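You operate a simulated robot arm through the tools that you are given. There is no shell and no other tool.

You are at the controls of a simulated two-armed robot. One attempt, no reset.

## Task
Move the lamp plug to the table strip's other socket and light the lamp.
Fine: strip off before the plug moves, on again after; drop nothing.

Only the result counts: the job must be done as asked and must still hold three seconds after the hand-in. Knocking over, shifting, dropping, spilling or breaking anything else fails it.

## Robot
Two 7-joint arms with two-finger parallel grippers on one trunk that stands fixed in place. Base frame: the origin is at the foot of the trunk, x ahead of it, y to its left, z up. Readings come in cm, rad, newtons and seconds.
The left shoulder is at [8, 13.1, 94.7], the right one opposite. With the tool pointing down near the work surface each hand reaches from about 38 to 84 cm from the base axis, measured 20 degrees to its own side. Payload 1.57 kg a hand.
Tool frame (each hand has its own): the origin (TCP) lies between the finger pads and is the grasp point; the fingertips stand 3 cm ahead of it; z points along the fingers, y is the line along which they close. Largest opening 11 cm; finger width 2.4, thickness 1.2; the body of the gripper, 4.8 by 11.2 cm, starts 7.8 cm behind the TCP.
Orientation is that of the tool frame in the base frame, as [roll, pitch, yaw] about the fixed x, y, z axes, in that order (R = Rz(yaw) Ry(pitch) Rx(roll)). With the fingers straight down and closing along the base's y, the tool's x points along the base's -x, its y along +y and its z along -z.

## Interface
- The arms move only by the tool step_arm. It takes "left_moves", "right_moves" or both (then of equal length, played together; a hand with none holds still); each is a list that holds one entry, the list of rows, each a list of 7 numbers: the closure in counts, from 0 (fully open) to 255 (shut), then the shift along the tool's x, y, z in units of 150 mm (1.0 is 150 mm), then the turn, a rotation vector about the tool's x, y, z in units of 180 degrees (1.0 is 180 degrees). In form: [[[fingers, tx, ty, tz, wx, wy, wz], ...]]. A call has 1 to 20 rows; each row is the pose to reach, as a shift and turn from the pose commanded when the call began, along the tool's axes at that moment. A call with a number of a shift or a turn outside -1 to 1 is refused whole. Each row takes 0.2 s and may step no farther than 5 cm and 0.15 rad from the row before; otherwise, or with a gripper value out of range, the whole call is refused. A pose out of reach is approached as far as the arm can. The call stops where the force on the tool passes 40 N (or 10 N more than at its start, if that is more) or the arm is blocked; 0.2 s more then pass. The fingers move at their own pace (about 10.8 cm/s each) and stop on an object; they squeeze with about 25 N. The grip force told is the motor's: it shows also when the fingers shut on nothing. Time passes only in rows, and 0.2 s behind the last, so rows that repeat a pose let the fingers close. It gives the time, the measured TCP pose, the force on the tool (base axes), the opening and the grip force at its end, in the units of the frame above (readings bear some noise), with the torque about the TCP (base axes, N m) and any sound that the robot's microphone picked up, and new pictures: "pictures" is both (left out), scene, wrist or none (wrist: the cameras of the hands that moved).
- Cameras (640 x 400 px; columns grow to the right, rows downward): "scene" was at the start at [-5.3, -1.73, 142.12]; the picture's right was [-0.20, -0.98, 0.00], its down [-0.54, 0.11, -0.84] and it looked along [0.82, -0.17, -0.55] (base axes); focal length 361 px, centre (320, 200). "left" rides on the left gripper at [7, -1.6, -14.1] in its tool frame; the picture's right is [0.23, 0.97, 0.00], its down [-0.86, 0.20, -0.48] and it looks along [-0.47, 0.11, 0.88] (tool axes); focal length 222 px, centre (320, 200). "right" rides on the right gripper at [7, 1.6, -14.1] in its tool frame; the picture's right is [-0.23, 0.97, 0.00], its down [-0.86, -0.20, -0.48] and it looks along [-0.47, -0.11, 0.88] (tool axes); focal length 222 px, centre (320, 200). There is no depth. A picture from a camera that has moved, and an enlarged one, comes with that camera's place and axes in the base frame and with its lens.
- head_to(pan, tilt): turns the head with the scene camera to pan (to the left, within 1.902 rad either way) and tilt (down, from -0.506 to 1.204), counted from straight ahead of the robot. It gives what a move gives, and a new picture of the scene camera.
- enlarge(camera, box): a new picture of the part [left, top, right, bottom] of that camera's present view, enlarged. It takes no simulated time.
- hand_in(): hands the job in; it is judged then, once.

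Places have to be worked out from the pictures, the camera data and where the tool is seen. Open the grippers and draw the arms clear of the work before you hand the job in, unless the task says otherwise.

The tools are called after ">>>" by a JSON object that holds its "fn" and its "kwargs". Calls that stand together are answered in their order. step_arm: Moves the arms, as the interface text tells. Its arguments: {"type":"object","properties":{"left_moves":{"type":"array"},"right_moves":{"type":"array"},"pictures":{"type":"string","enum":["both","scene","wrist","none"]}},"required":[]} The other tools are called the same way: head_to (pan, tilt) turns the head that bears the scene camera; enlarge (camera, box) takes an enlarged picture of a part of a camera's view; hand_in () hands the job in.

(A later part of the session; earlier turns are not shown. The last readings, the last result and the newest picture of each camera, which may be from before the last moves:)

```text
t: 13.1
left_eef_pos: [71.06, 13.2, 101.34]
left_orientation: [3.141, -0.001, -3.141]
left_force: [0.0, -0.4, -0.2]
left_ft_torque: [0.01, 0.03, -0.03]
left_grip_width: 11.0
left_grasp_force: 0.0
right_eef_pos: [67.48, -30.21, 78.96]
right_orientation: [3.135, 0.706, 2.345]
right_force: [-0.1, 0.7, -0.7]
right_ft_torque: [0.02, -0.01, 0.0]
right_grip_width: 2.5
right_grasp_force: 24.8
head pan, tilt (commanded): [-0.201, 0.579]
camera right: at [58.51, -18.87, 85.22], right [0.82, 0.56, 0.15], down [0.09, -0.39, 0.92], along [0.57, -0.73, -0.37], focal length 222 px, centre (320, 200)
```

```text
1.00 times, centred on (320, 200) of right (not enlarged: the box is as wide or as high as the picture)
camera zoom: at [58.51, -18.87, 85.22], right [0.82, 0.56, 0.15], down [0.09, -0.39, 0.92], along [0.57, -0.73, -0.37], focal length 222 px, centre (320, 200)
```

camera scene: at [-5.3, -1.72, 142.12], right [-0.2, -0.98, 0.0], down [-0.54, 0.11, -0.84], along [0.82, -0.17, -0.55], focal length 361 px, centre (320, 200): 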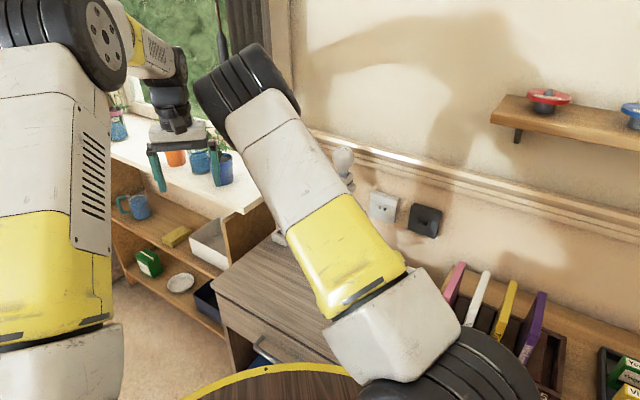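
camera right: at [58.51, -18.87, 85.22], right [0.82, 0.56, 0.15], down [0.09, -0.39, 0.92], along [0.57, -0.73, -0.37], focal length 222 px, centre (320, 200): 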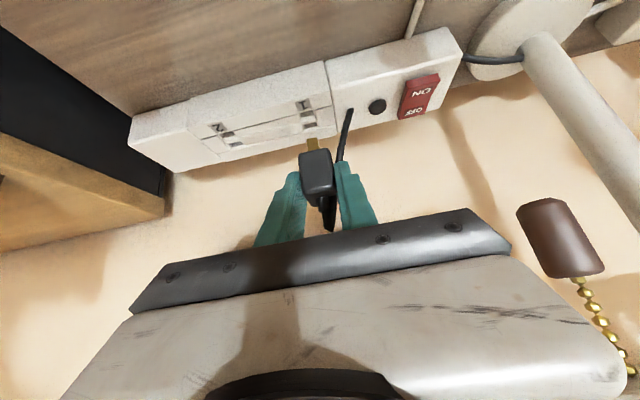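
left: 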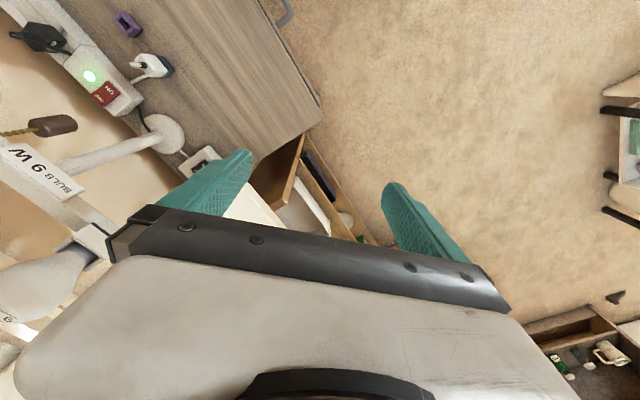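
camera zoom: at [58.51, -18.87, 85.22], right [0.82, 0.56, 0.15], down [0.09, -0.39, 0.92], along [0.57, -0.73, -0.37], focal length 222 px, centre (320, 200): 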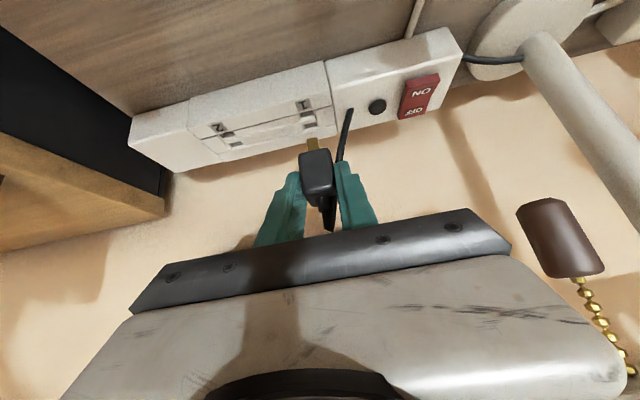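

The right forearm runs high and well away from the rack, so I shift the plug 7.5 cm along the strip to hover over socket 2.

>>> {"fn": "step_arm", "kwargs": {"right_moves": [[[255, -0.0012, -0.1, 0.0003, 0, 0, 0], [255, -0.0023, -0.2, 0.0006, 0, 0, 0], [255, -0.0035, -0.3, 0.001, 0, 0, 0], [255, -0.0042, -0.4, 0.0012, 0, 0, 0], [255, -0.0047, -0.4997, 0.0013, 0, 0, 0], [255, -0.0047, -0.4997, 0.0013, 0, 0, 0], [255, -0.0047, -0.4997, 0.0013, 0, 0, 0]]], "pictures": "both"}}

>>> {"fn": "enlarge", "kwargs": {"camera": "right", "box": [285, 85, 349, 125]}}

>>> {"fn": "enlarge", "kwargs": {"camera": "right", "box": [205, 90, 333, 170]}}

>>> {"fn": "enlarge", "kwargs": {"camera": "right", "box": [288, 122, 352, 162]}}

```text
t: 14.7
left_eef_pos: [71.02, 13.28, 101.3]
left_orientation: [3.14, 0.001, -3.141]
left_force: [-0.7, -0.1, 0.4]
left_ft_torque: [0.01, 0.0, 0.01]
left_grip_width: 10.99
left_grasp_force: 0.1
right_eef_pos: [62.23, -35.7, 79.11]
right_orientation: [3.138, 0.706, 2.344]
right_force: [-0.3, -0.3, -1.3]
right_ft_torque: [-0.02, -0.02, 0.03]
right_grip_width: 2.49
right_grasp_force: 24.7
head pan, tilt (commanded): [-0.201, 0.579]
camera scene: at [-5.3, -1.73, 142.12], right [-0.2, -0.98, 0.0], down [-0.54, 0.11, -0.84], along [0.82, -0.17, -0.55], focal length 361 px, centre (320, 200)
camera right: at [53.17, -24.3, 85.2], right [0.82, 0.56, 0.15], down [0.09, -0.39, 0.92], along [0.57, -0.73, -0.37], focal length 222 px, centre (320, 200)
```

scene: 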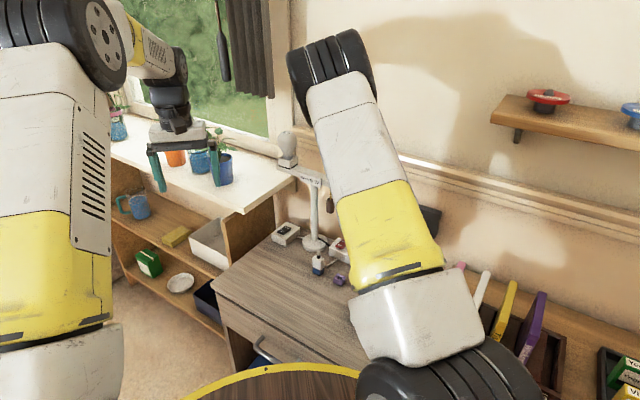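
right: 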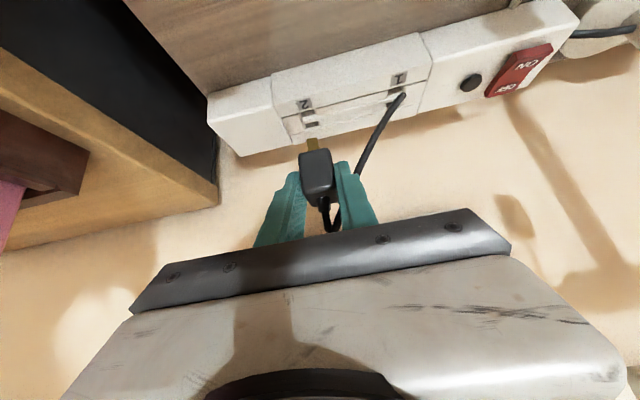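

```text
10.00 times, centred on (317, 105) of right
camera zoom: at [53.17, -24.3, 85.2], right [0.82, 0.56, 0.15], down [0.09, -0.39, 0.92], along [0.57, -0.73, -0.37], focal length 2221 px, centre (350, 1150)
```

zoom: 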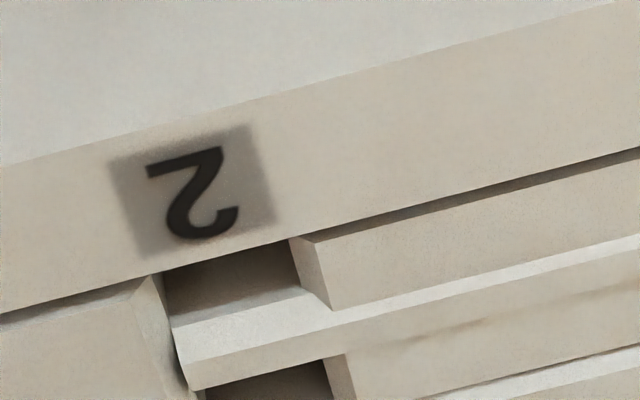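

```text
5.00 times, centred on (269, 130) of right
camera zoom: at [53.17, -24.3, 85.2], right [0.82, 0.56, 0.15], down [0.09, -0.39, 0.92], along [0.57, -0.73, -0.37], focal length 1111 px, centre (575, 550)
```

zoom: 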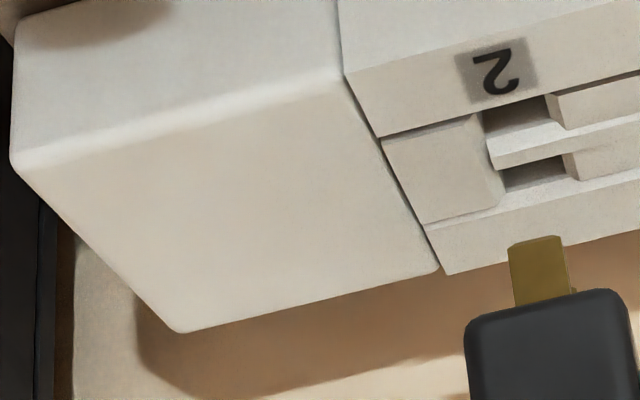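

```text
10.00 times, centred on (320, 142) of right
camera zoom: at [53.17, -24.3, 85.2], right [0.82, 0.56, 0.15], down [0.09, -0.39, 0.92], along [0.57, -0.73, -0.37], focal length 2221 px, centre (320, 780)
```

zoom: 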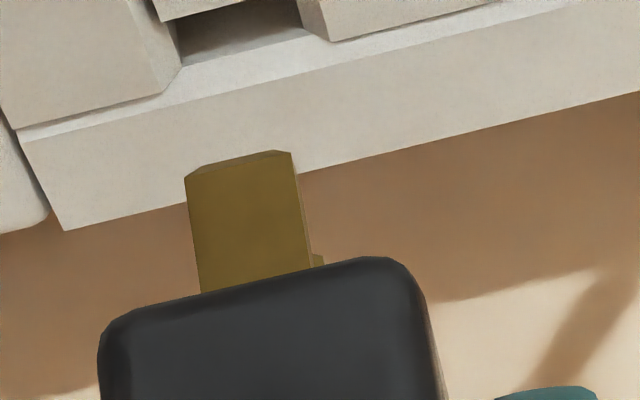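

Label 2 and its hole sit about 12 zoomed pixels right and 6 up of where socket 1's were, meaning roughly 0.11 cm overshoot along the strip. I correct that and check again before inserting.

>>> {"fn": "step_arm", "kwargs": {"right_moves": [[[255, 0.0015, 0.007, -0.0013, 0, 0, 0], [255, 0.0015, 0.007, -0.0013, 0, 0, 0], [255, 0.0015, 0.007, -0.0013, 0, 0, 0]]], "pictures": "none"}}

>>> {"fn": "enlarge", "kwargs": {"camera": "right", "box": [285, 85, 349, 125]}}

>>> {"fn": "enlarge", "kwargs": {"camera": "right", "box": [288, 122, 352, 162]}}

>>> {"fn": "enlarge", "kwargs": {"camera": "left", "box": [0, 0, 160, 100]}}

```text
t: 15.5
left_eef_pos: [70.99, 13.26, 101.23]
left_orientation: [3.141, 0.001, 3.14]
left_force: [0.4, -0.3, 0.3]
left_ft_torque: [0.01, 0.01, -0.05]
left_grip_width: 10.98
left_grasp_force: 0.1
right_eef_pos: [62.23, -35.54, 79.15]
right_orientation: [3.136, 0.707, 2.342]
right_force: [-0.6, 0.4, -0.5]
right_ft_torque: [0.01, -0.04, 0.04]
right_grip_width: 2.5
right_grasp_force: 24.5
head pan, tilt (commanded): [-0.201, 0.579]
```

```text
10.00 times, centred on (317, 105) of right
camera zoom: at [53.26, -24.17, 85.13], right [0.82, 0.56, 0.15], down [0.09, -0.39, 0.92], along [0.57, -0.73, -0.37], focal length 2221 px, centre (350, 1150)
```

zoom: 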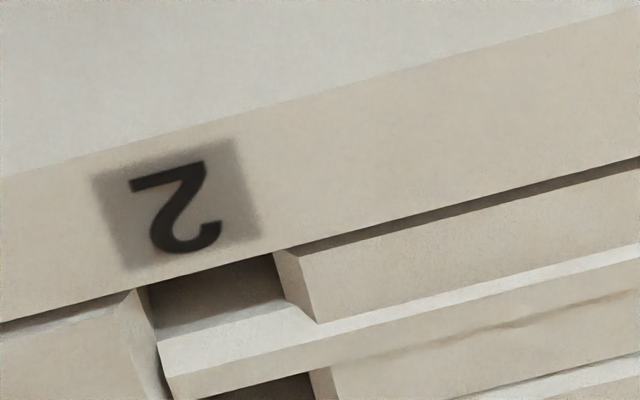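

```text
10.00 times, centred on (320, 142) of right
camera zoom: at [53.26, -24.17, 85.13], right [0.82, 0.56, 0.15], down [0.09, -0.39, 0.92], along [0.57, -0.73, -0.37], focal length 2221 px, centre (320, 780)
```

zoom: 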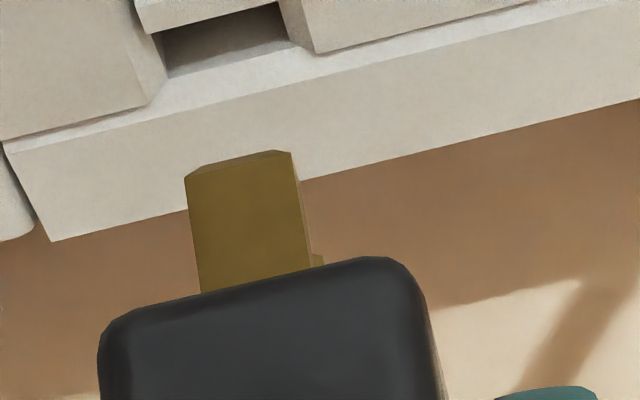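

```text
4.00 times, centred on (80, 50) of left
camera zoom: at [64.04, 11.6, 115.33], right [-0.23, 0.97, 0.0], down [0.86, 0.2, 0.48], along [0.47, 0.11, -0.88], focal length 888 px, centre (1280, 800)
```

zoom: 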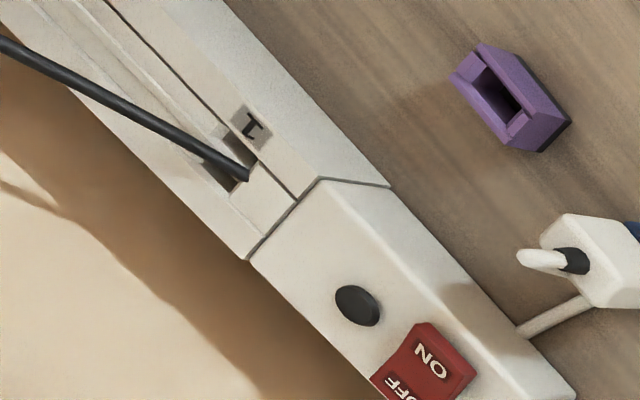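

Hole corners now coincide with socket 1's reference within a few zoomed pixels (about 0.03 cm). I lower 2.2 cm, stopping just above the holes, and look again.

>>> {"fn": "step_arm", "kwargs": {"right_moves": [[[255, 0.0238, 0, 0.0279, 0, 0, 0], [255, 0.0476, 0, 0.0558, 0, 0, 0], [255, 0.0714, 0, 0.0837, 0, 0, 0], [255, 0.0952, 0, 0.1116, 0, 0, 0], [255, 0.0952, 0, 0.1116, 0, 0, 0]]], "pictures": "wrist"}}

>>> {"fn": "enlarge", "kwargs": {"camera": "right", "box": [280, 100, 360, 150]}}

>>> {"fn": "enlarge", "kwargs": {"camera": "right", "box": [200, 70, 440, 220]}}

```text
t: 16.7
left_eef_pos: [70.96, 13.24, 101.34]
left_orientation: [3.14, 0.0, 3.141]
left_force: [0.6, 0.6, 0.2]
left_ft_torque: [-0.01, 0.0, -0.02]
left_grip_width: 10.99
left_grasp_force: 0.0
right_eef_pos: [62.29, -35.47, 76.81]
right_orientation: [3.136, 0.705, 2.342]
right_force: [0.1, 0.1, -0.1]
right_ft_torque: [-0.03, 0.0, 0.02]
right_grip_width: 2.5
right_grasp_force: 25.0
head pan, tilt (commanded): [-0.201, 0.579]
camera right: at [53.31, -24.08, 83.04], right [0.82, 0.56, 0.15], down [0.09, -0.39, 0.92], along [0.57, -0.73, -0.37], focal length 222 px, centre (320, 200)
```

right: 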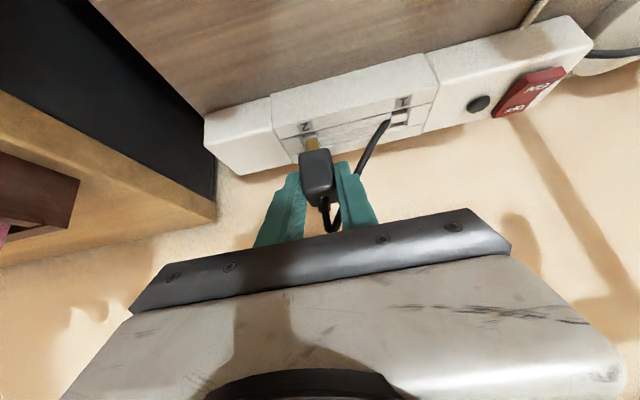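

```text
8.00 times, centred on (320, 125) of right
camera zoom: at [53.31, -24.08, 83.04], right [0.82, 0.56, 0.15], down [0.09, -0.39, 0.92], along [0.57, -0.73, -0.37], focal length 1777 px, centre (320, 800)
```

zoom: 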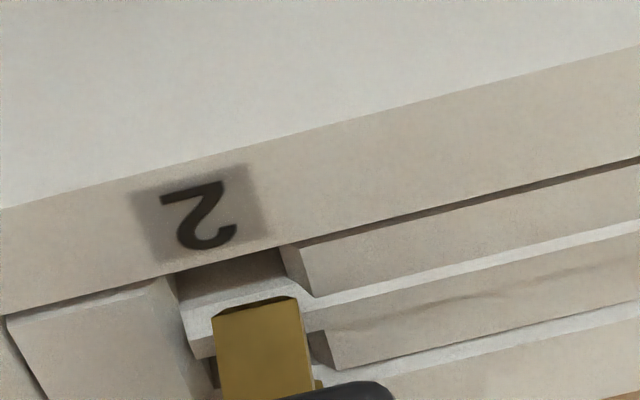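

```text
2.67 times, centred on (320, 145) of right
camera zoom: at [53.31, -24.08, 83.04], right [0.82, 0.56, 0.15], down [0.09, -0.39, 0.92], along [0.57, -0.73, -0.37], focal length 592 px, centre (320, 347)
```

zoom: 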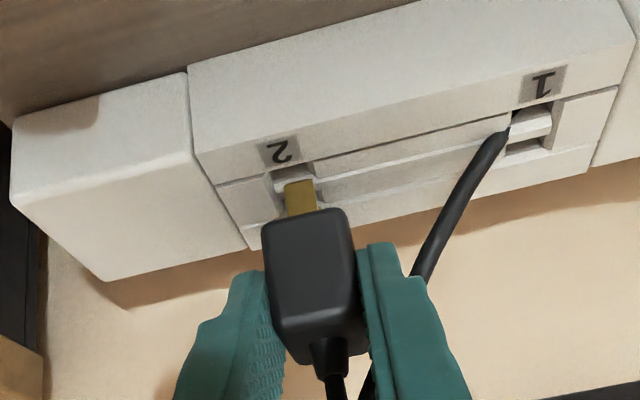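

Small features suggest the hand drifted about 0.1 cm toward the rocker while settling. I hold still for a second and re-measure before inserting.

>>> {"fn": "step_arm", "kwargs": {"right_moves": [[[255, 0, 0, 0, 0, 0, 0], [255, 0, 0, 0, 0, 0, 0], [255, 0, 0, 0, 0, 0, 0], [255, 0, 0, 0, 0, 0, 0], [255, 0, 0, 0, 0, 0, 0]]], "pictures": "none"}}

>>> {"fn": "enlarge", "kwargs": {"camera": "right", "box": [280, 100, 360, 150]}}

>>> {"fn": "enlarge", "kwargs": {"camera": "right", "box": [290, 115, 338, 145]}}

```text
t: 17.9
left_eef_pos: [71.08, 13.21, 101.42]
left_orientation: [-3.14, -0.001, -3.14]
left_force: [0.5, -0.2, 0.5]
left_ft_torque: [-0.01, -0.01, -0.01]
left_grip_width: 11.0
left_grasp_force: 0.1
right_eef_pos: [62.24, -35.47, 76.78]
right_orientation: [3.136, 0.704, 2.341]
right_force: [0.6, -0.1, -0.3]
right_ft_torque: [-0.06, 0.0, -0.02]
right_grip_width: 2.49
right_grasp_force: 25.2
head pan, tilt (commanded): [-0.201, 0.579]
```

```text
8.00 times, centred on (320, 125) of right
camera zoom: at [53.3, -24.09, 83.04], right [0.82, 0.56, 0.15], down [0.09, -0.39, 0.92], along [0.57, -0.73, -0.37], focal length 1777 px, centre (320, 800)
```

zoom: 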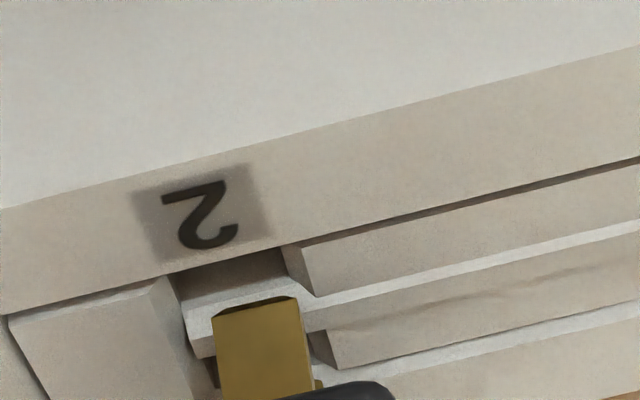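

```text
13.33 times, centred on (314, 130) of right
camera zoom: at [53.3, -24.09, 83.04], right [0.82, 0.56, 0.15], down [0.09, -0.39, 0.92], along [0.57, -0.73, -0.37], focal length 2962 px, centre (400, 1133)
```

zoom: 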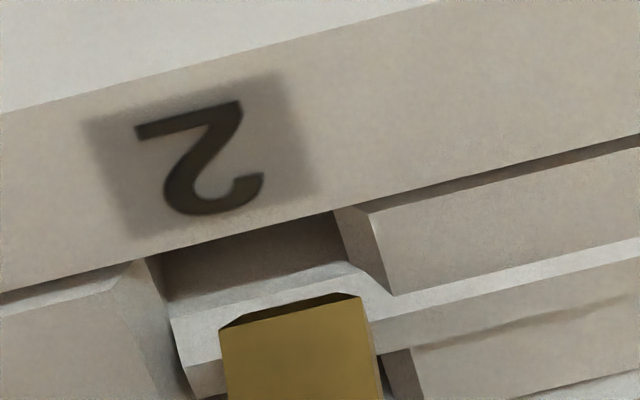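

The hand is steady now; comparing pin and hole, the pin is about 0.13 cm too far toward the rocker (my earlier correction was made before it settled). I shift 0.13 cm back along the strip and re-check.

>>> {"fn": "step_arm", "kwargs": {"right_moves": [[[255, 0, -0.0087, 0, 0, 0, 0], [255, 0, -0.0087, 0, 0, 0, 0], [255, 0, -0.0087, 0, 0, 0, 0], [255, 0, -0.0087, 0, 0, 0, 0], [255, 0, -0.0087, 0, 0, 0, 0]]], "pictures": "none"}}

>>> {"fn": "enlarge", "kwargs": {"camera": "right", "box": [290, 115, 338, 145]}}

>>> {"fn": "enlarge", "kwargs": {"camera": "right", "box": [260, 90, 388, 170]}}

```text
t: 19.1
left_eef_pos: [71.07, 13.29, 101.36]
left_orientation: [-3.14, -0.001, 3.14]
left_force: [0.0, 1.0, -0.8]
left_ft_torque: [-0.02, 0.0, -0.03]
left_grip_width: 10.99
left_grasp_force: 0.1
right_eef_pos: [62.18, -35.54, 76.88]
right_orientation: [3.135, 0.705, 2.341]
right_force: [-0.3, -0.8, -1.0]
right_ft_torque: [-0.01, -0.01, 0.04]
right_grip_width: 2.5
right_grasp_force: 25.3
head pan, tilt (commanded): [-0.201, 0.579]
```

```text
13.33 times, centred on (314, 130) of right
camera zoom: at [53.19, -24.15, 83.05], right [0.82, 0.56, 0.15], down [0.09, -0.39, 0.92], along [0.57, -0.73, -0.37], focal length 2962 px, centre (400, 1133)
```

zoom: 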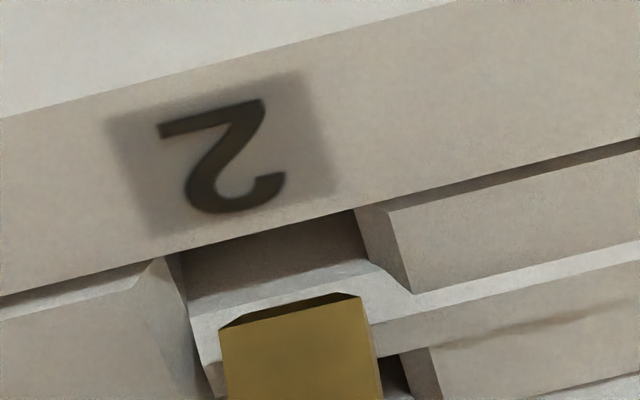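

```text
5.00 times, centred on (324, 130) of right
camera zoom: at [53.19, -24.15, 83.05], right [0.82, 0.56, 0.15], down [0.09, -0.39, 0.92], along [0.57, -0.73, -0.37], focal length 1111 px, centre (300, 550)
```

zoom: 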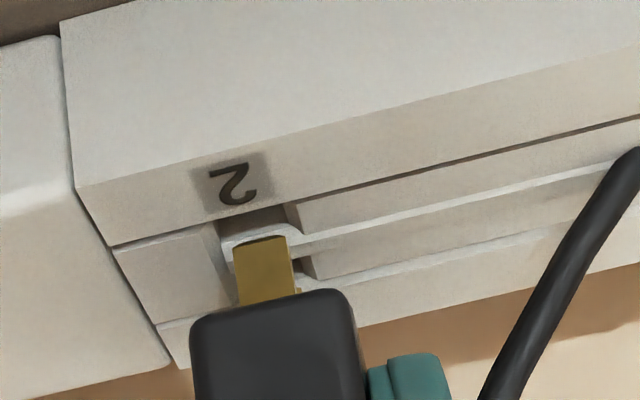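

The pin is now centred over the hole to within a few hundredths of a centimetre. I start the insertion slowly and check the force part-way.

>>> {"fn": "step_arm", "kwargs": {"right_moves": [[[255, 0.0087, 0, 0.0101, 0, 0, 0], [255, 0.0173, 0, 0.0203, 0, 0, 0], [255, 0.026, 0, 0.0304, 0, 0, 0], [255, 0.0346, 0, 0.0406, 0, 0, 0], [255, 0.0433, 0, 0.0507, 0, 0, 0]]], "pictures": "wrist"}}

>>> {"fn": "enlarge", "kwargs": {"camera": "right", "box": [260, 90, 388, 170]}}

```text
t: 20.3
left_eef_pos: [71.09, 13.33, 101.27]
left_orientation: [3.141, 0.0, -3.142]
left_force: [-0.1, 0.2, 0.5]
left_ft_torque: [0.0, -0.06, 0.03]
left_grip_width: 11.0
left_grasp_force: 0.0
right_eef_pos: [62.09, -35.59, 75.94]
right_orientation: [3.138, 0.703, 2.344]
right_force: [-0.4, 0.3, -0.4]
right_ft_torque: [-0.01, -0.02, 0.0]
right_grip_width: 2.51
right_grasp_force: 24.8
head pan, tilt (commanded): [-0.201, 0.579]
camera right: at [53.17, -24.14, 82.09], right [0.82, 0.56, 0.15], down [0.09, -0.39, 0.92], along [0.57, -0.73, -0.37], focal length 222 px, centre (320, 200)
```

right: 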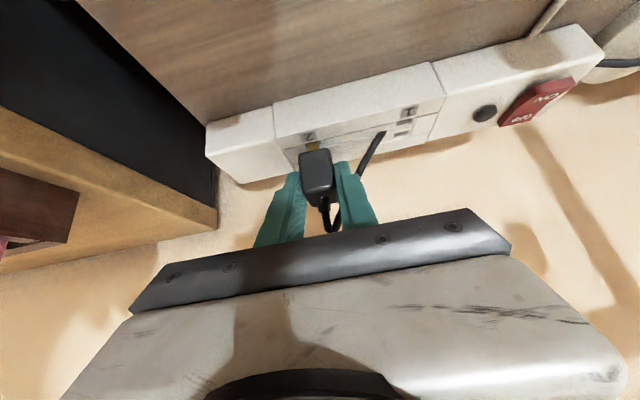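

```text
5.00 times, centred on (324, 130) of right
camera zoom: at [53.17, -24.14, 82.09], right [0.82, 0.56, 0.15], down [0.09, -0.39, 0.92], along [0.57, -0.73, -0.37], focal length 1111 px, centre (300, 550)
```

zoom: 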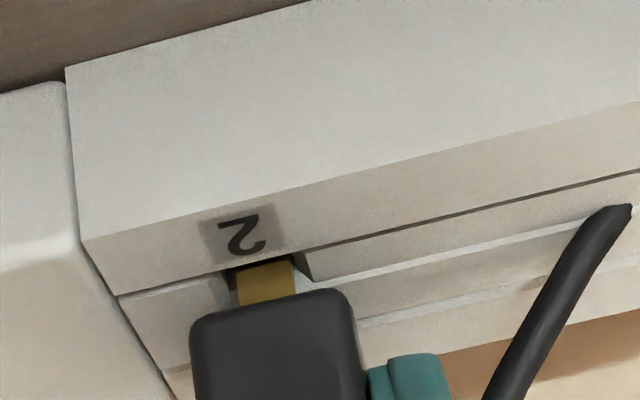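

The pins are entering the holes with no resistance. I continue the last 0.95 cm down until it seats.

>>> {"fn": "step_arm", "kwargs": {"right_moves": [[[255, 0.0087, 0, 0.0101, 0, 0, 0], [255, 0.0173, 0, 0.0203, 0, 0, 0], [255, 0.026, 0, 0.0304, 0, 0, 0], [255, 0.0346, 0, 0.0406, 0, 0, 0], [255, 0.0411, 0, 0.0482, 0, 0, 0], [255, 0.0411, 0, 0.0482, 0, 0, 0]]], "pictures": "wrist"}}

>>> {"fn": "enlarge", "kwargs": {"camera": "right", "box": [260, 90, 388, 170]}}

```text
t: 21.7
left_eef_pos: [71.08, 13.25, 101.34]
left_orientation: [-3.141, 0.0, -3.141]
left_force: [0.2, 0.1, -0.2]
left_ft_torque: [0.02, 0.01, -0.01]
left_grip_width: 10.99
left_grasp_force: 0.1
right_eef_pos: [62.14, -35.57, 74.99]
right_orientation: [3.138, 0.707, 2.341]
right_force: [-2.1, 0.2, 10.8]
right_ft_torque: [-0.11, 0.09, -0.03]
right_grip_width: 2.51
right_grasp_force: 25.3
head pan, tilt (commanded): [-0.201, 0.579]
camera right: at [53.11, -24.2, 81.2], right [0.82, 0.56, 0.15], down [0.09, -0.39, 0.92], along [0.57, -0.74, -0.37], focal length 222 px, centre (320, 200)
```

right: 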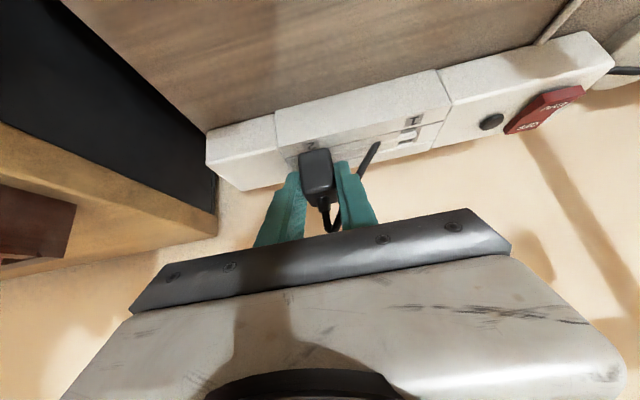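

```text
5.00 times, centred on (324, 130) of right
camera zoom: at [53.11, -24.2, 81.2], right [0.82, 0.56, 0.15], down [0.09, -0.39, 0.92], along [0.57, -0.74, -0.37], focal length 1111 px, centre (300, 550)
```

zoom: 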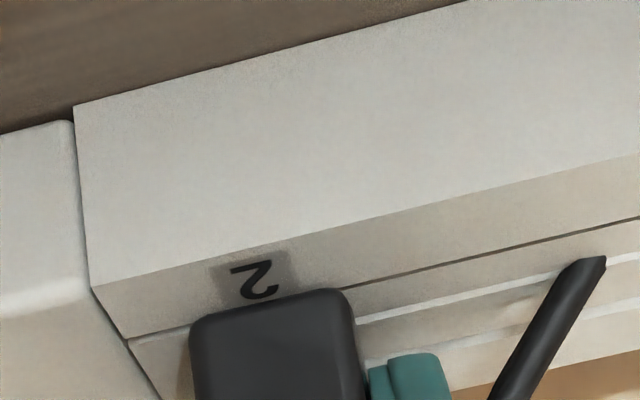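

The plug is seated: 10.8 N of upward reaction at the same height it had in socket 1, label 2 just showing beside it. I open the fingers and check the plug stays.

>>> {"fn": "step_arm", "kwargs": {"right_moves": [[[190, 0, 0, 0, 0, 0, 0], [160, 0, 0, 0, 0, 0, 0], [130, 0, 0, 0, 0, 0, 0], [130, 0, 0, 0, 0, 0, 0]]], "pictures": "wrist"}}

>>> {"fn": "enlarge", "kwargs": {"camera": "right", "box": [200, 70, 440, 220]}}

```text
t: 22.7
left_eef_pos: [71.1, 13.33, 101.29]
left_orientation: [-3.14, 0.0, 3.141]
left_force: [0.2, -1.0, 0.8]
left_ft_torque: [-0.01, 0.0, 0.05]
left_grip_width: 10.96
left_grasp_force: 0.1
right_eef_pos: [62.13, -35.61, 75.0]
right_orientation: [3.136, 0.707, 2.343]
right_force: [-0.2, 0.5, -0.1]
right_ft_torque: [-0.02, -0.04, 0.0]
right_grip_width: 5.43
right_grasp_force: 0.0
head pan, tilt (commanded): [-0.201, 0.579]
camera right: at [53.09, -24.17, 81.15], right [0.82, 0.56, 0.15], down [0.09, -0.39, 0.92], along [0.57, -0.73, -0.37], focal length 222 px, centre (320, 200)
```

right: 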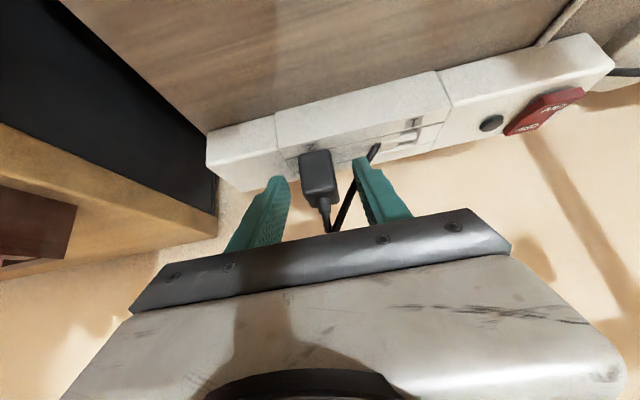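

```text
2.67 times, centred on (320, 145) of right
camera zoom: at [53.09, -24.17, 81.15], right [0.82, 0.56, 0.15], down [0.09, -0.39, 0.92], along [0.57, -0.73, -0.37], focal length 592 px, centre (320, 347)
```

zoom: 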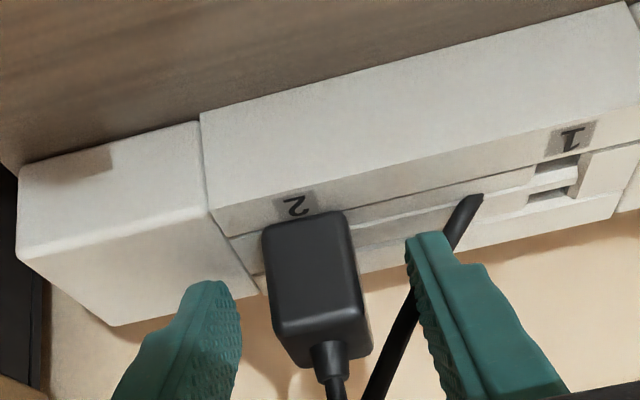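

The plug stays put in socket 2. I back the hand off along the tool axis, shut the fingers and travel to a stand-off in front of the rocker.

>>> {"fn": "step_arm", "kwargs": {"right_moves": [[[130, 0, 0, -0.14, 0, 0, 0], [130, 0, 0, -0.28, 0, 0, 0], [130, 0, 0, -0.42, 0, 0, 0], [130, 0, 0, -0.5333, 0, 0, 0], [255, 0, 0.16, -0.516, 0, 0, 0], [255, 0, 0.32, -0.5, 0, 0, 0], [255, 0, 0.48, -0.483, 0, 0, 0], [255, 0, 0.64, -0.466, 0, 0, 0], [255, 0, 0.8, -0.449, 0, 0, 0], [255, 0, 0.9645, -0.4317, 0, 0, 0], [255, 0, 0.9645, -0.4317, 0, 0, 0]]], "pictures": "both"}}

>>> {"fn": "enlarge", "kwargs": {"camera": "right", "box": [170, 60, 410, 210]}}

>>> {"fn": "enlarge", "kwargs": {"camera": "left", "box": [0, 0, 240, 150]}}

```text
t: 25.1
left_eef_pos: [70.98, 13.33, 101.3]
left_orientation: [-3.141, -0.001, -3.141]
left_force: [-0.3, -0.6, 0.5]
left_ft_torque: [-0.03, 0.03, 0.01]
left_grip_width: 11.0
left_grasp_force: 0.0
right_eef_pos: [69.67, -22.44, 79.84]
right_orientation: [3.136, 0.706, 2.342]
right_force: [-0.1, 0.4, 0.8]
right_ft_torque: [0.01, 0.02, 0.01]
right_grip_width: 0.0
right_grasp_force: 21.8
head pan, tilt (commanded): [-0.201, 0.579]
camera scene: at [-5.3, -1.72, 142.12], right [-0.2, -0.98, 0.0], down [-0.54, 0.11, -0.84], along [0.82, -0.17, -0.55], focal length 361 px, centre (320, 200)
camera right: at [60.58, -11.05, 85.97], right [0.82, 0.56, 0.15], down [0.09, -0.39, 0.92], along [0.57, -0.73, -0.37], focal length 222 px, centre (320, 200)
```

scene: 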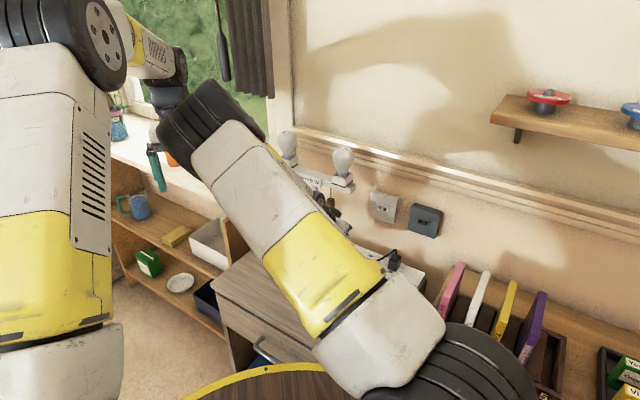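
right: 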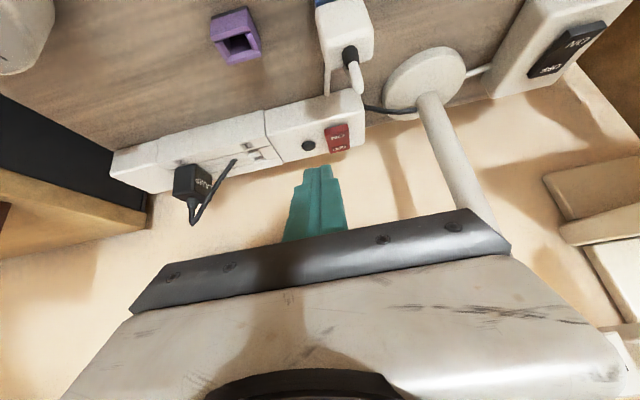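

```text
2.67 times, centred on (290, 135) of right
camera zoom: at [60.58, -11.05, 85.97], right [0.82, 0.56, 0.15], down [0.09, -0.39, 0.92], along [0.57, -0.73, -0.37], focal length 592 px, centre (400, 373)
```

zoom: 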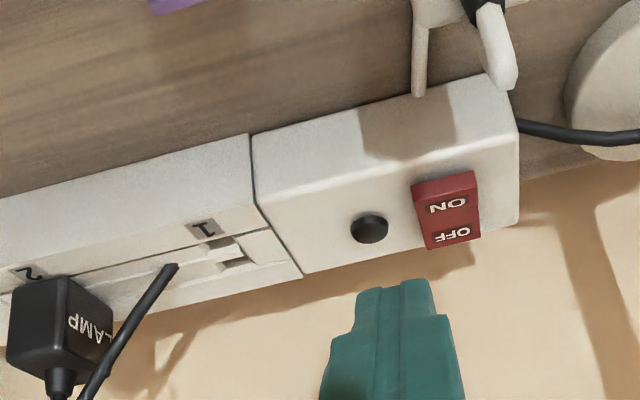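

```text
2.67 times, centred on (120, 75) of left
camera zoom: at [64.04, 11.61, 115.33], right [-0.23, 0.97, 0.0], down [0.86, 0.2, 0.48], along [0.47, 0.11, -0.88], focal length 592 px, centre (853, 533)
```

zoom: 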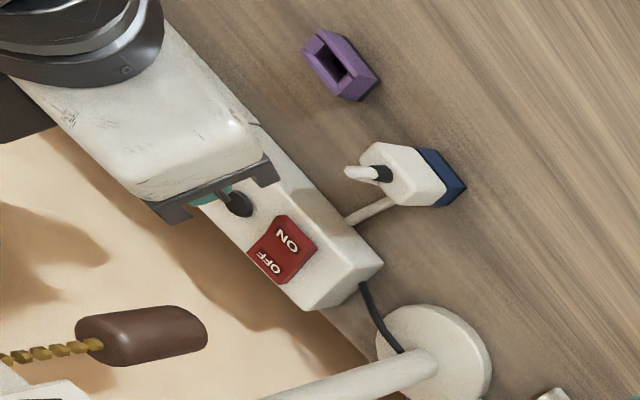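

The rocker's raised ON end is near (73.1, -22.8). I move to hover about 1.2 cm above its ON half.

>>> {"fn": "step_arm", "kwargs": {"right_moves": [[[255, 0.0027, 0.049, 0.087, 0, 0, 0], [255, 0.0053, 0.098, 0.173, 0, 0, 0], [255, 0.008, 0.1467, 0.26, 0, 0, 0], [255, 0.008, 0.1467, 0.26, 0, 0, 0], [255, 0.008, 0.1467, 0.26, 0, 0, 0]]], "pictures": "wrist"}}

>>> {"fn": "enlarge", "kwargs": {"camera": "right", "box": [230, 90, 430, 215]}}

>>> {"fn": "enlarge", "kwargs": {"camera": "left", "box": [0, 0, 240, 150]}}

```text
t: 26.3
left_eef_pos: [71.03, 13.4, 101.33]
left_orientation: [3.141, 0.0, -3.141]
left_force: [0.7, -0.2, 0.6]
left_ft_torque: [-0.02, 0.0, 0.04]
left_grip_width: 11.0
left_grasp_force: 0.0
right_eef_pos: [72.87, -22.73, 76.77]
right_orientation: [3.136, 0.704, 2.343]
right_force: [0.5, 0.1, -0.8]
right_ft_torque: [-0.02, 0.01, 0.01]
right_grip_width: 0.0
right_grasp_force: 21.3
head pan, tilt (commanded): [-0.201, 0.579]
camera right: at [63.8, -11.28, 82.92], right [0.82, 0.56, 0.15], down [0.09, -0.39, 0.92], along [0.57, -0.73, -0.37], focal length 222 px, centre (320, 200)
```

right: 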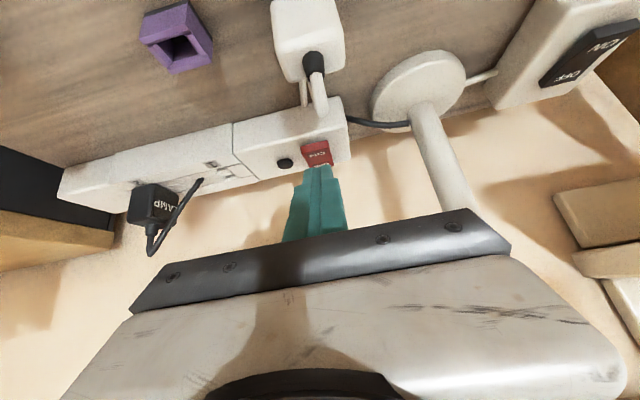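

```text
3.20 times, centred on (330, 152) of right
camera zoom: at [63.8, -11.28, 82.92], right [0.82, 0.56, 0.15], down [0.09, -0.39, 0.92], along [0.57, -0.73, -0.37], focal length 711 px, centre (288, 352)
```

zoom: 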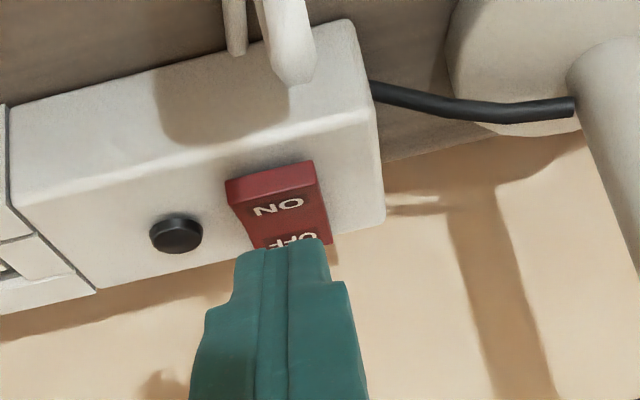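

```text
2.67 times, centred on (120, 75) of left
camera zoom: at [64.04, 11.61, 115.33], right [-0.23, 0.97, 0.0], down [0.86, 0.2, 0.48], along [0.47, 0.11, -0.88], focal length 592 px, centre (853, 533)
```

zoom: 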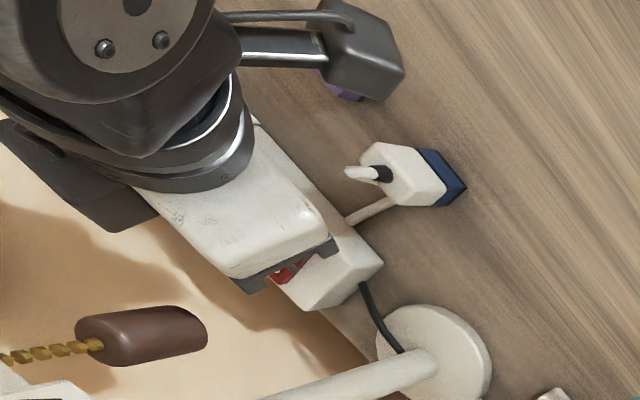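

The fingertip would land slightly close to the pivot, so I shift 0.4 cm toward the table and then press straight down on the ON half.

>>> {"fn": "step_arm", "kwargs": {"right_moves": [[[255, 0.0203, 0, -0.0173, 0, 0, 0], [255, 0.0203, 0, -0.0173, 0, 0, 0], [255, 0.0419, 0, 0.0081, 0, 0, 0], [255, 0.0549, 0, 0.0233, 0, 0, 0], [255, 0.0657, 0, 0.036, 0, 0, 0], [255, 0.0765, 0, 0.0487, 0, 0, 0], [255, 0.0852, 0, 0.0588, 0, 0, 0], [255, 0.0938, 0, 0.069, 0, 0, 0], [255, 0.1025, 0, 0.0791, 0, 0, 0]]], "pictures": "both"}}

>>> {"fn": "enlarge", "kwargs": {"camera": "right", "box": [230, 90, 430, 215]}}

>>> {"fn": "enlarge", "kwargs": {"camera": "left", "box": [0, 0, 240, 400]}}

```text
t: 28.3
left_eef_pos: [71.0, 13.18, 101.26]
left_orientation: [-3.142, -0.001, 3.14]
left_force: [0.9, 0.8, 0.1]
left_ft_torque: [0.01, -0.01, -0.02]
left_grip_width: 11.0
left_grasp_force: 0.1
right_eef_pos: [72.55, -22.42, 75.04]
right_orientation: [3.136, 0.705, 2.343]
right_force: [0.3, -0.8, 0.3]
right_ft_torque: [-0.01, -0.04, -0.04]
right_grip_width: 0.0
right_grasp_force: 20.8
head pan, tilt (commanded): [-0.201, 0.579]
camera scene: at [-5.3, -1.72, 142.12], right [-0.2, -0.98, 0.0], down [-0.54, 0.11, -0.84], along [0.82, -0.17, -0.55], focal length 361 px, centre (320, 200)
camera right: at [63.53, -11.0, 81.15], right [0.82, 0.56, 0.15], down [0.09, -0.39, 0.92], along [0.57, -0.73, -0.37], focal length 222 px, centre (320, 200)
```

scene: 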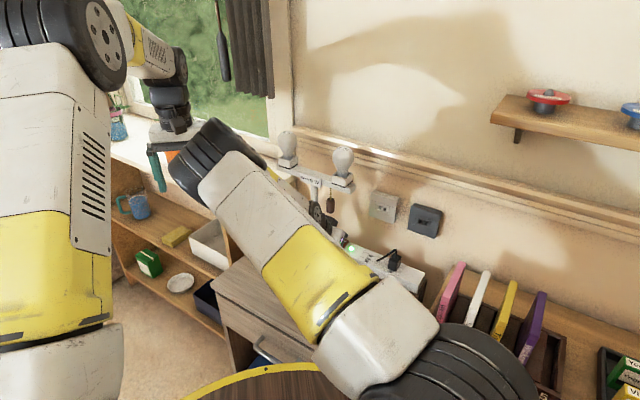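
right: 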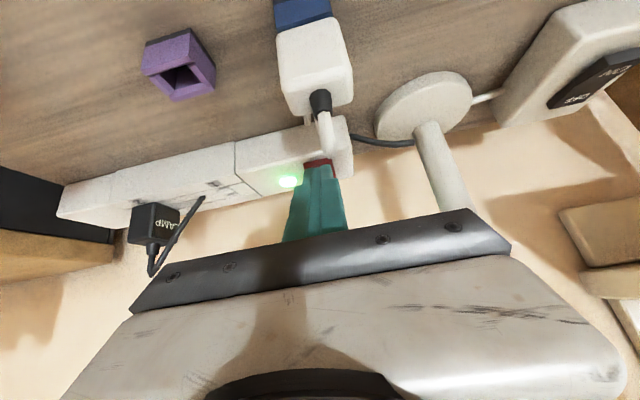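

```text
3.20 times, centred on (330, 152) of right
camera zoom: at [63.53, -11.0, 81.15], right [0.82, 0.56, 0.15], down [0.09, -0.39, 0.92], along [0.57, -0.73, -0.37], focal length 711 px, centre (288, 352)
```

zoom: 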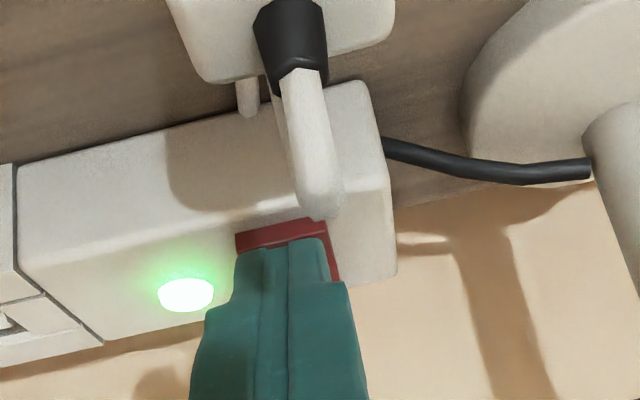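

```text
1.00 times, centred on (120, 200) of left (not enlarged: the box is as wide or as high as the picture)
camera zoom: at [64.04, 11.61, 115.33], right [-0.23, 0.97, 0.0], down [0.86, 0.2, 0.48], along [0.47, 0.11, -0.88], focal length 222 px, centre (520, 200)
```

zoom: 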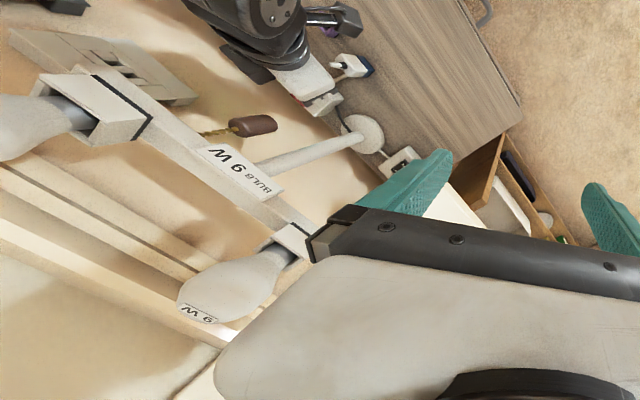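

The green light is back on with the plug in socket 2, but the bulbs are still dark. I look at the black rocker on the lamp's own box and at the bulbs and pull chain.

>>> {"fn": "enlarge", "kwargs": {"camera": "right", "box": [480, 0, 640, 130]}}

>>> {"fn": "enlarge", "kwargs": {"camera": "scene", "box": [250, 120, 410, 260]}}

>>> {"fn": "enlarge", "kwargs": {"camera": "left", "box": [100, 90, 260, 190]}}

```text
3.08 times, centred on (560, 65) of right
camera zoom: at [63.53, -11.0, 81.15], right [0.82, 0.56, 0.15], down [0.09, -0.39, 0.92], along [0.57, -0.73, -0.37], focal length 684 px, centre (-418, 615)
```

zoom: 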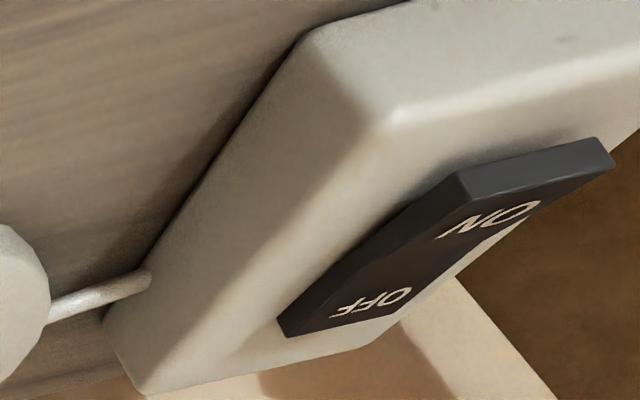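

```text
2.86 times, centred on (330, 190) of scene
camera zoom: at [-5.3, -1.72, 142.12], right [-0.2, -0.98, 0.0], down [-0.54, 0.11, -0.84], along [0.82, -0.17, -0.55], focal length 1032 px, centre (291, 229)
```

zoom: 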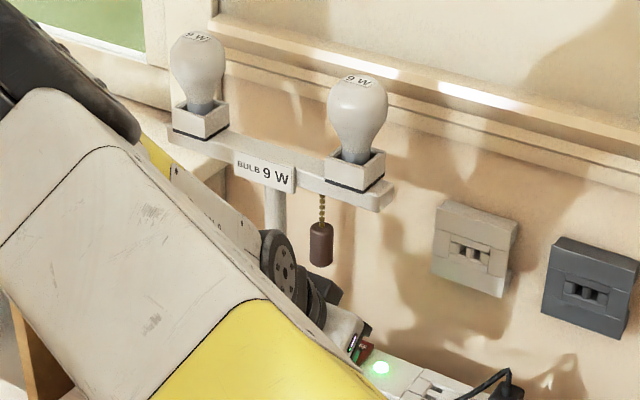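

```text
4.00 times, centred on (180, 140) of left
camera zoom: at [64.04, 11.61, 115.33], right [-0.23, 0.97, 0.0], down [0.86, 0.2, 0.48], along [0.47, 0.11, -0.88], focal length 888 px, centre (880, 440)
```

zoom: 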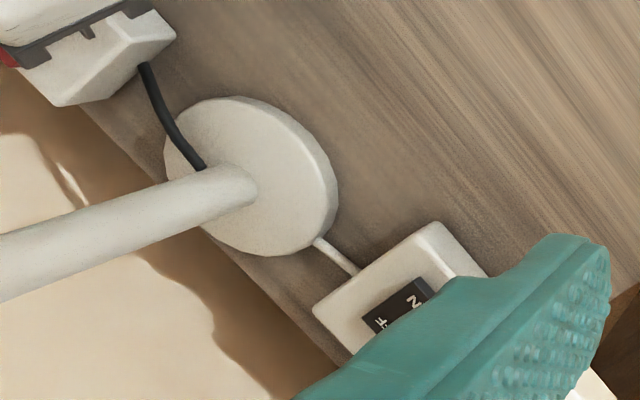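

The lamp's own black rocker shows its ON end raised, so it stands at OFF; that is likely why the bulbs are dark. I draw the right hand clear first so the scene camera can see the lamp box.

>>> {"fn": "step_arm", "kwargs": {"right_moves": [[[255, -0.0433, 0, -0.0507, 0, 0, 0], [255, -0.0433, 0, -0.23, 0, 0, 0], [255, -0.0433, 0, -0.41, 0, 0, 0], [255, -0.0433, 0, -0.584, 0, 0, 0], [255, -0.151, -0.1425, -0.665, 0, 0, 0], [255, -0.259, -0.285, -0.747, 0, 0, 0], [255, -0.366, -0.4275, -0.828, 0, 0, 0], [255, -0.474, -0.57, -0.909, 0, 0, 0]]], "pictures": "none"}}

```text
t: 30.1
left_eef_pos: [71.0, 13.2, 101.28]
left_orientation: [-3.142, 0.0, -3.141]
left_force: [0.2, -0.9, 0.1]
left_ft_torque: [-0.04, -0.01, 0.01]
left_grip_width: 11.0
left_grasp_force: 0.1
right_eef_pos: [63.97, -25.73, 90.06]
right_orientation: [3.138, 0.703, 2.344]
right_force: [0.5, -1.3, 0.1]
right_ft_torque: [0.02, 0.0, -0.03]
right_grip_width: 0.0
right_grasp_force: 21.7
head pan, tilt (commanded): [-0.201, 0.579]
```

The right hand is clear of the strip. I carry it further back to the right side so it no longer blocks the view.

>>> {"fn": "step_arm", "kwargs": {"right_moves": [[[255, -0.09, -0.156, -0.055, 0, 0, 0], [255, -0.18, -0.313, -0.111, 0, 0, 0], [255, -0.27, -0.469, -0.166, 0, 0, 0], [255, -0.361, -0.626, -0.221, 0, 0, 0], [255, -0.451, -0.782, -0.277, 0, 0, 0], [255, -0.5417, -0.9387, -0.332, 0, 0, 0]]], "pictures": "both"}}

>>> {"fn": "enlarge", "kwargs": {"camera": "scene", "box": [180, 180, 360, 300]}}

>>> {"fn": "enlarge", "kwargs": {"camera": "scene", "box": [60, 60, 300, 230]}}

>>> {"fn": "enlarge", "kwargs": {"camera": "left", "box": [0, 0, 640, 400]}}

```text
t: 31.5
left_eef_pos: [71.07, 13.34, 101.3]
left_orientation: [3.141, 0.0, -3.141]
left_force: [0.3, -0.3, 0.0]
left_ft_torque: [0.01, 0.0, -0.02]
left_grip_width: 11.01
left_grasp_force: 0.1
right_eef_pos: [55.98, -37.77, 99.14]
right_orientation: [3.138, 0.705, 2.346]
right_force: [0.4, -0.2, -0.2]
right_ft_torque: [0.0, -0.04, -0.05]
right_grip_width: 0.02
right_grasp_force: 21.1
head pan, tilt (commanded): [-0.201, 0.579]
camera scene: at [-5.28, -1.71, 142.12], right [-0.2, -0.98, 0.0], down [-0.54, 0.11, -0.84], along [0.82, -0.17, -0.55], focal length 361 px, centre (320, 200)
camera right: at [46.99, -26.46, 105.3], right [0.82, 0.56, 0.15], down [0.1, -0.39, 0.92], along [0.57, -0.73, -0.37], focal length 222 px, centre (320, 200)
```

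scene: 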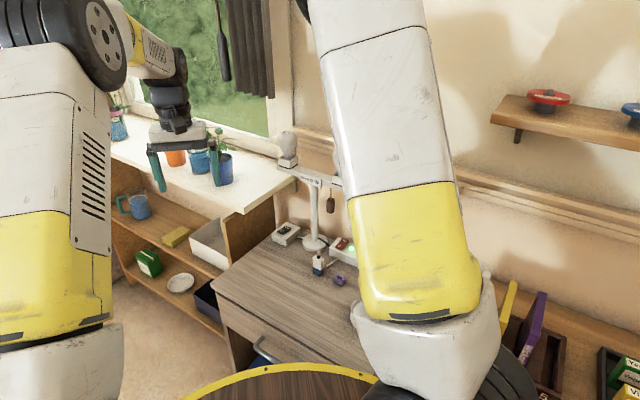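
right: 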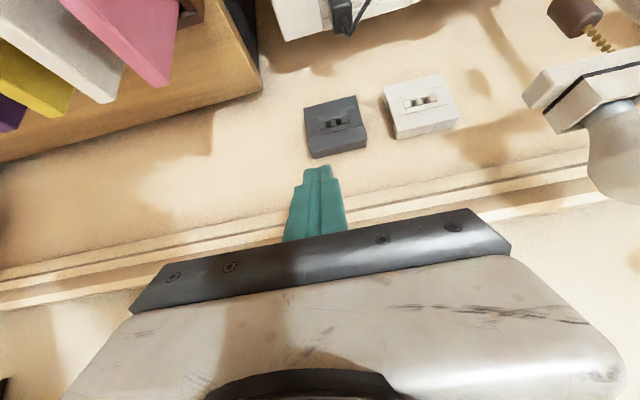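

```text
3.33 times, centred on (270, 240) of scene
camera zoom: at [-5.28, -1.71, 142.12], right [-0.2, -0.98, 0.0], down [-0.54, 0.11, -0.84], along [0.82, -0.17, -0.55], focal length 1204 px, centre (487, 67)
```

zoom: 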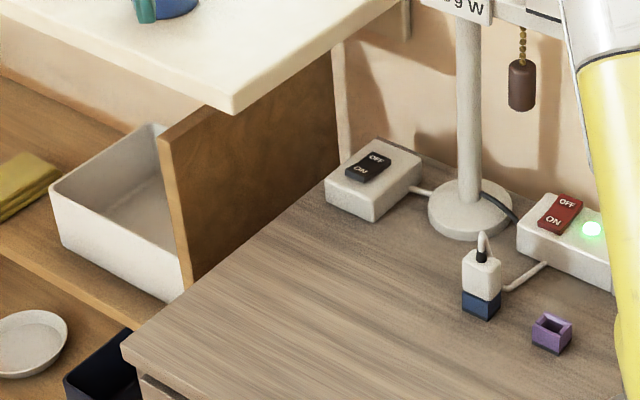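

```text
2.35 times, centred on (180, 145) of scene
camera zoom: at [-5.28, -1.71, 142.12], right [-0.2, -0.98, 0.0], down [-0.54, 0.11, -0.84], along [0.82, -0.17, -0.55], focal length 850 px, centre (649, 329)
```

zoom: 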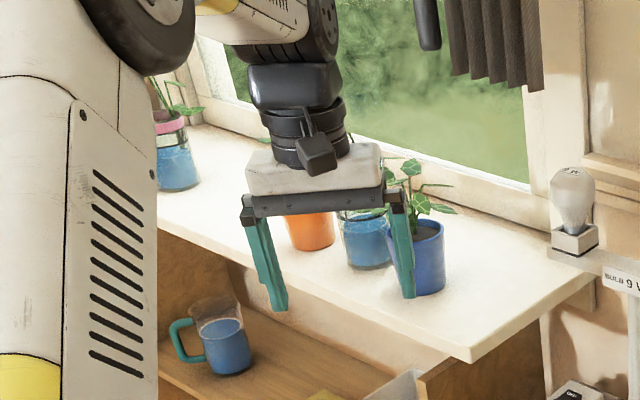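

```text
1.00 times, centred on (320, 200) of left (not enlarged: the box is as wide or as high as the picture)
camera zoom: at [64.06, 11.63, 115.32], right [-0.23, 0.97, 0.0], down [0.86, 0.2, 0.48], along [0.47, 0.11, -0.88], focal length 222 px, centre (320, 200)
```

zoom: 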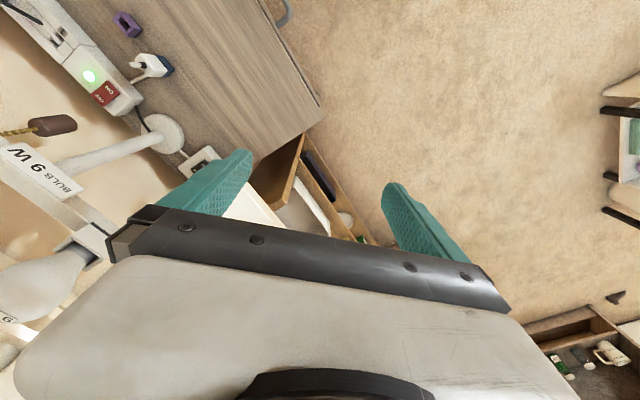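

The lamp box sits beside the raised window sill, so I need the sill's height and edge before bringing the left hand in. I enlarge the left wrist view around it.

>>> {"fn": "enlarge", "kwargs": {"camera": "left", "box": [140, 90, 380, 250]}}

>>> {"fn": "enlarge", "kwargs": {"camera": "left", "box": [160, 120, 300, 230]}}

```text
2.50 times, centred on (260, 170) of left
camera zoom: at [64.06, 11.63, 115.32], right [-0.23, 0.97, 0.0], down [0.86, 0.2, 0.48], along [0.47, 0.11, -0.88], focal length 555 px, centre (470, 275)
```

zoom: 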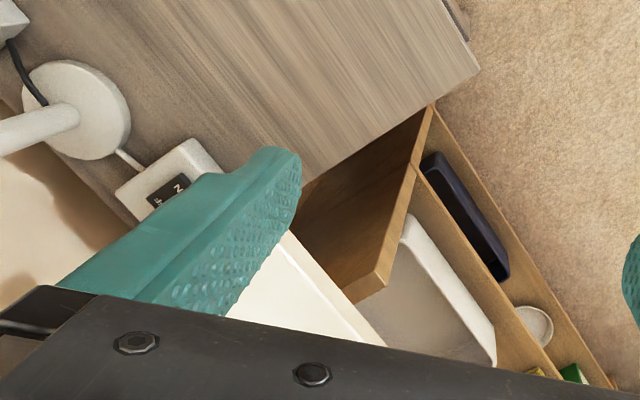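

```text
3.64 times, centred on (230, 175) of left
camera zoom: at [64.06, 11.63, 115.32], right [-0.23, 0.97, 0.0], down [0.86, 0.2, 0.48], along [0.47, 0.11, -0.88], focal length 808 px, centre (647, 291)
```

zoom: 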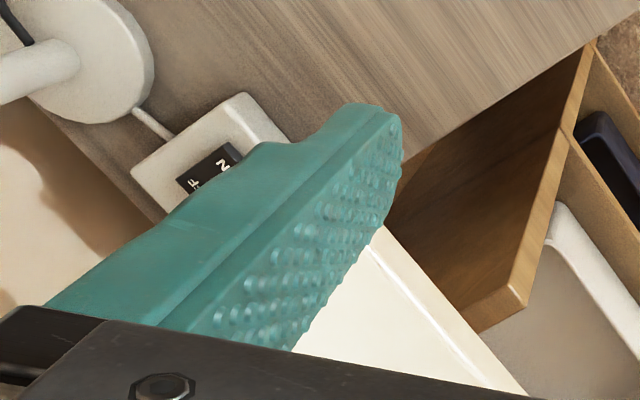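

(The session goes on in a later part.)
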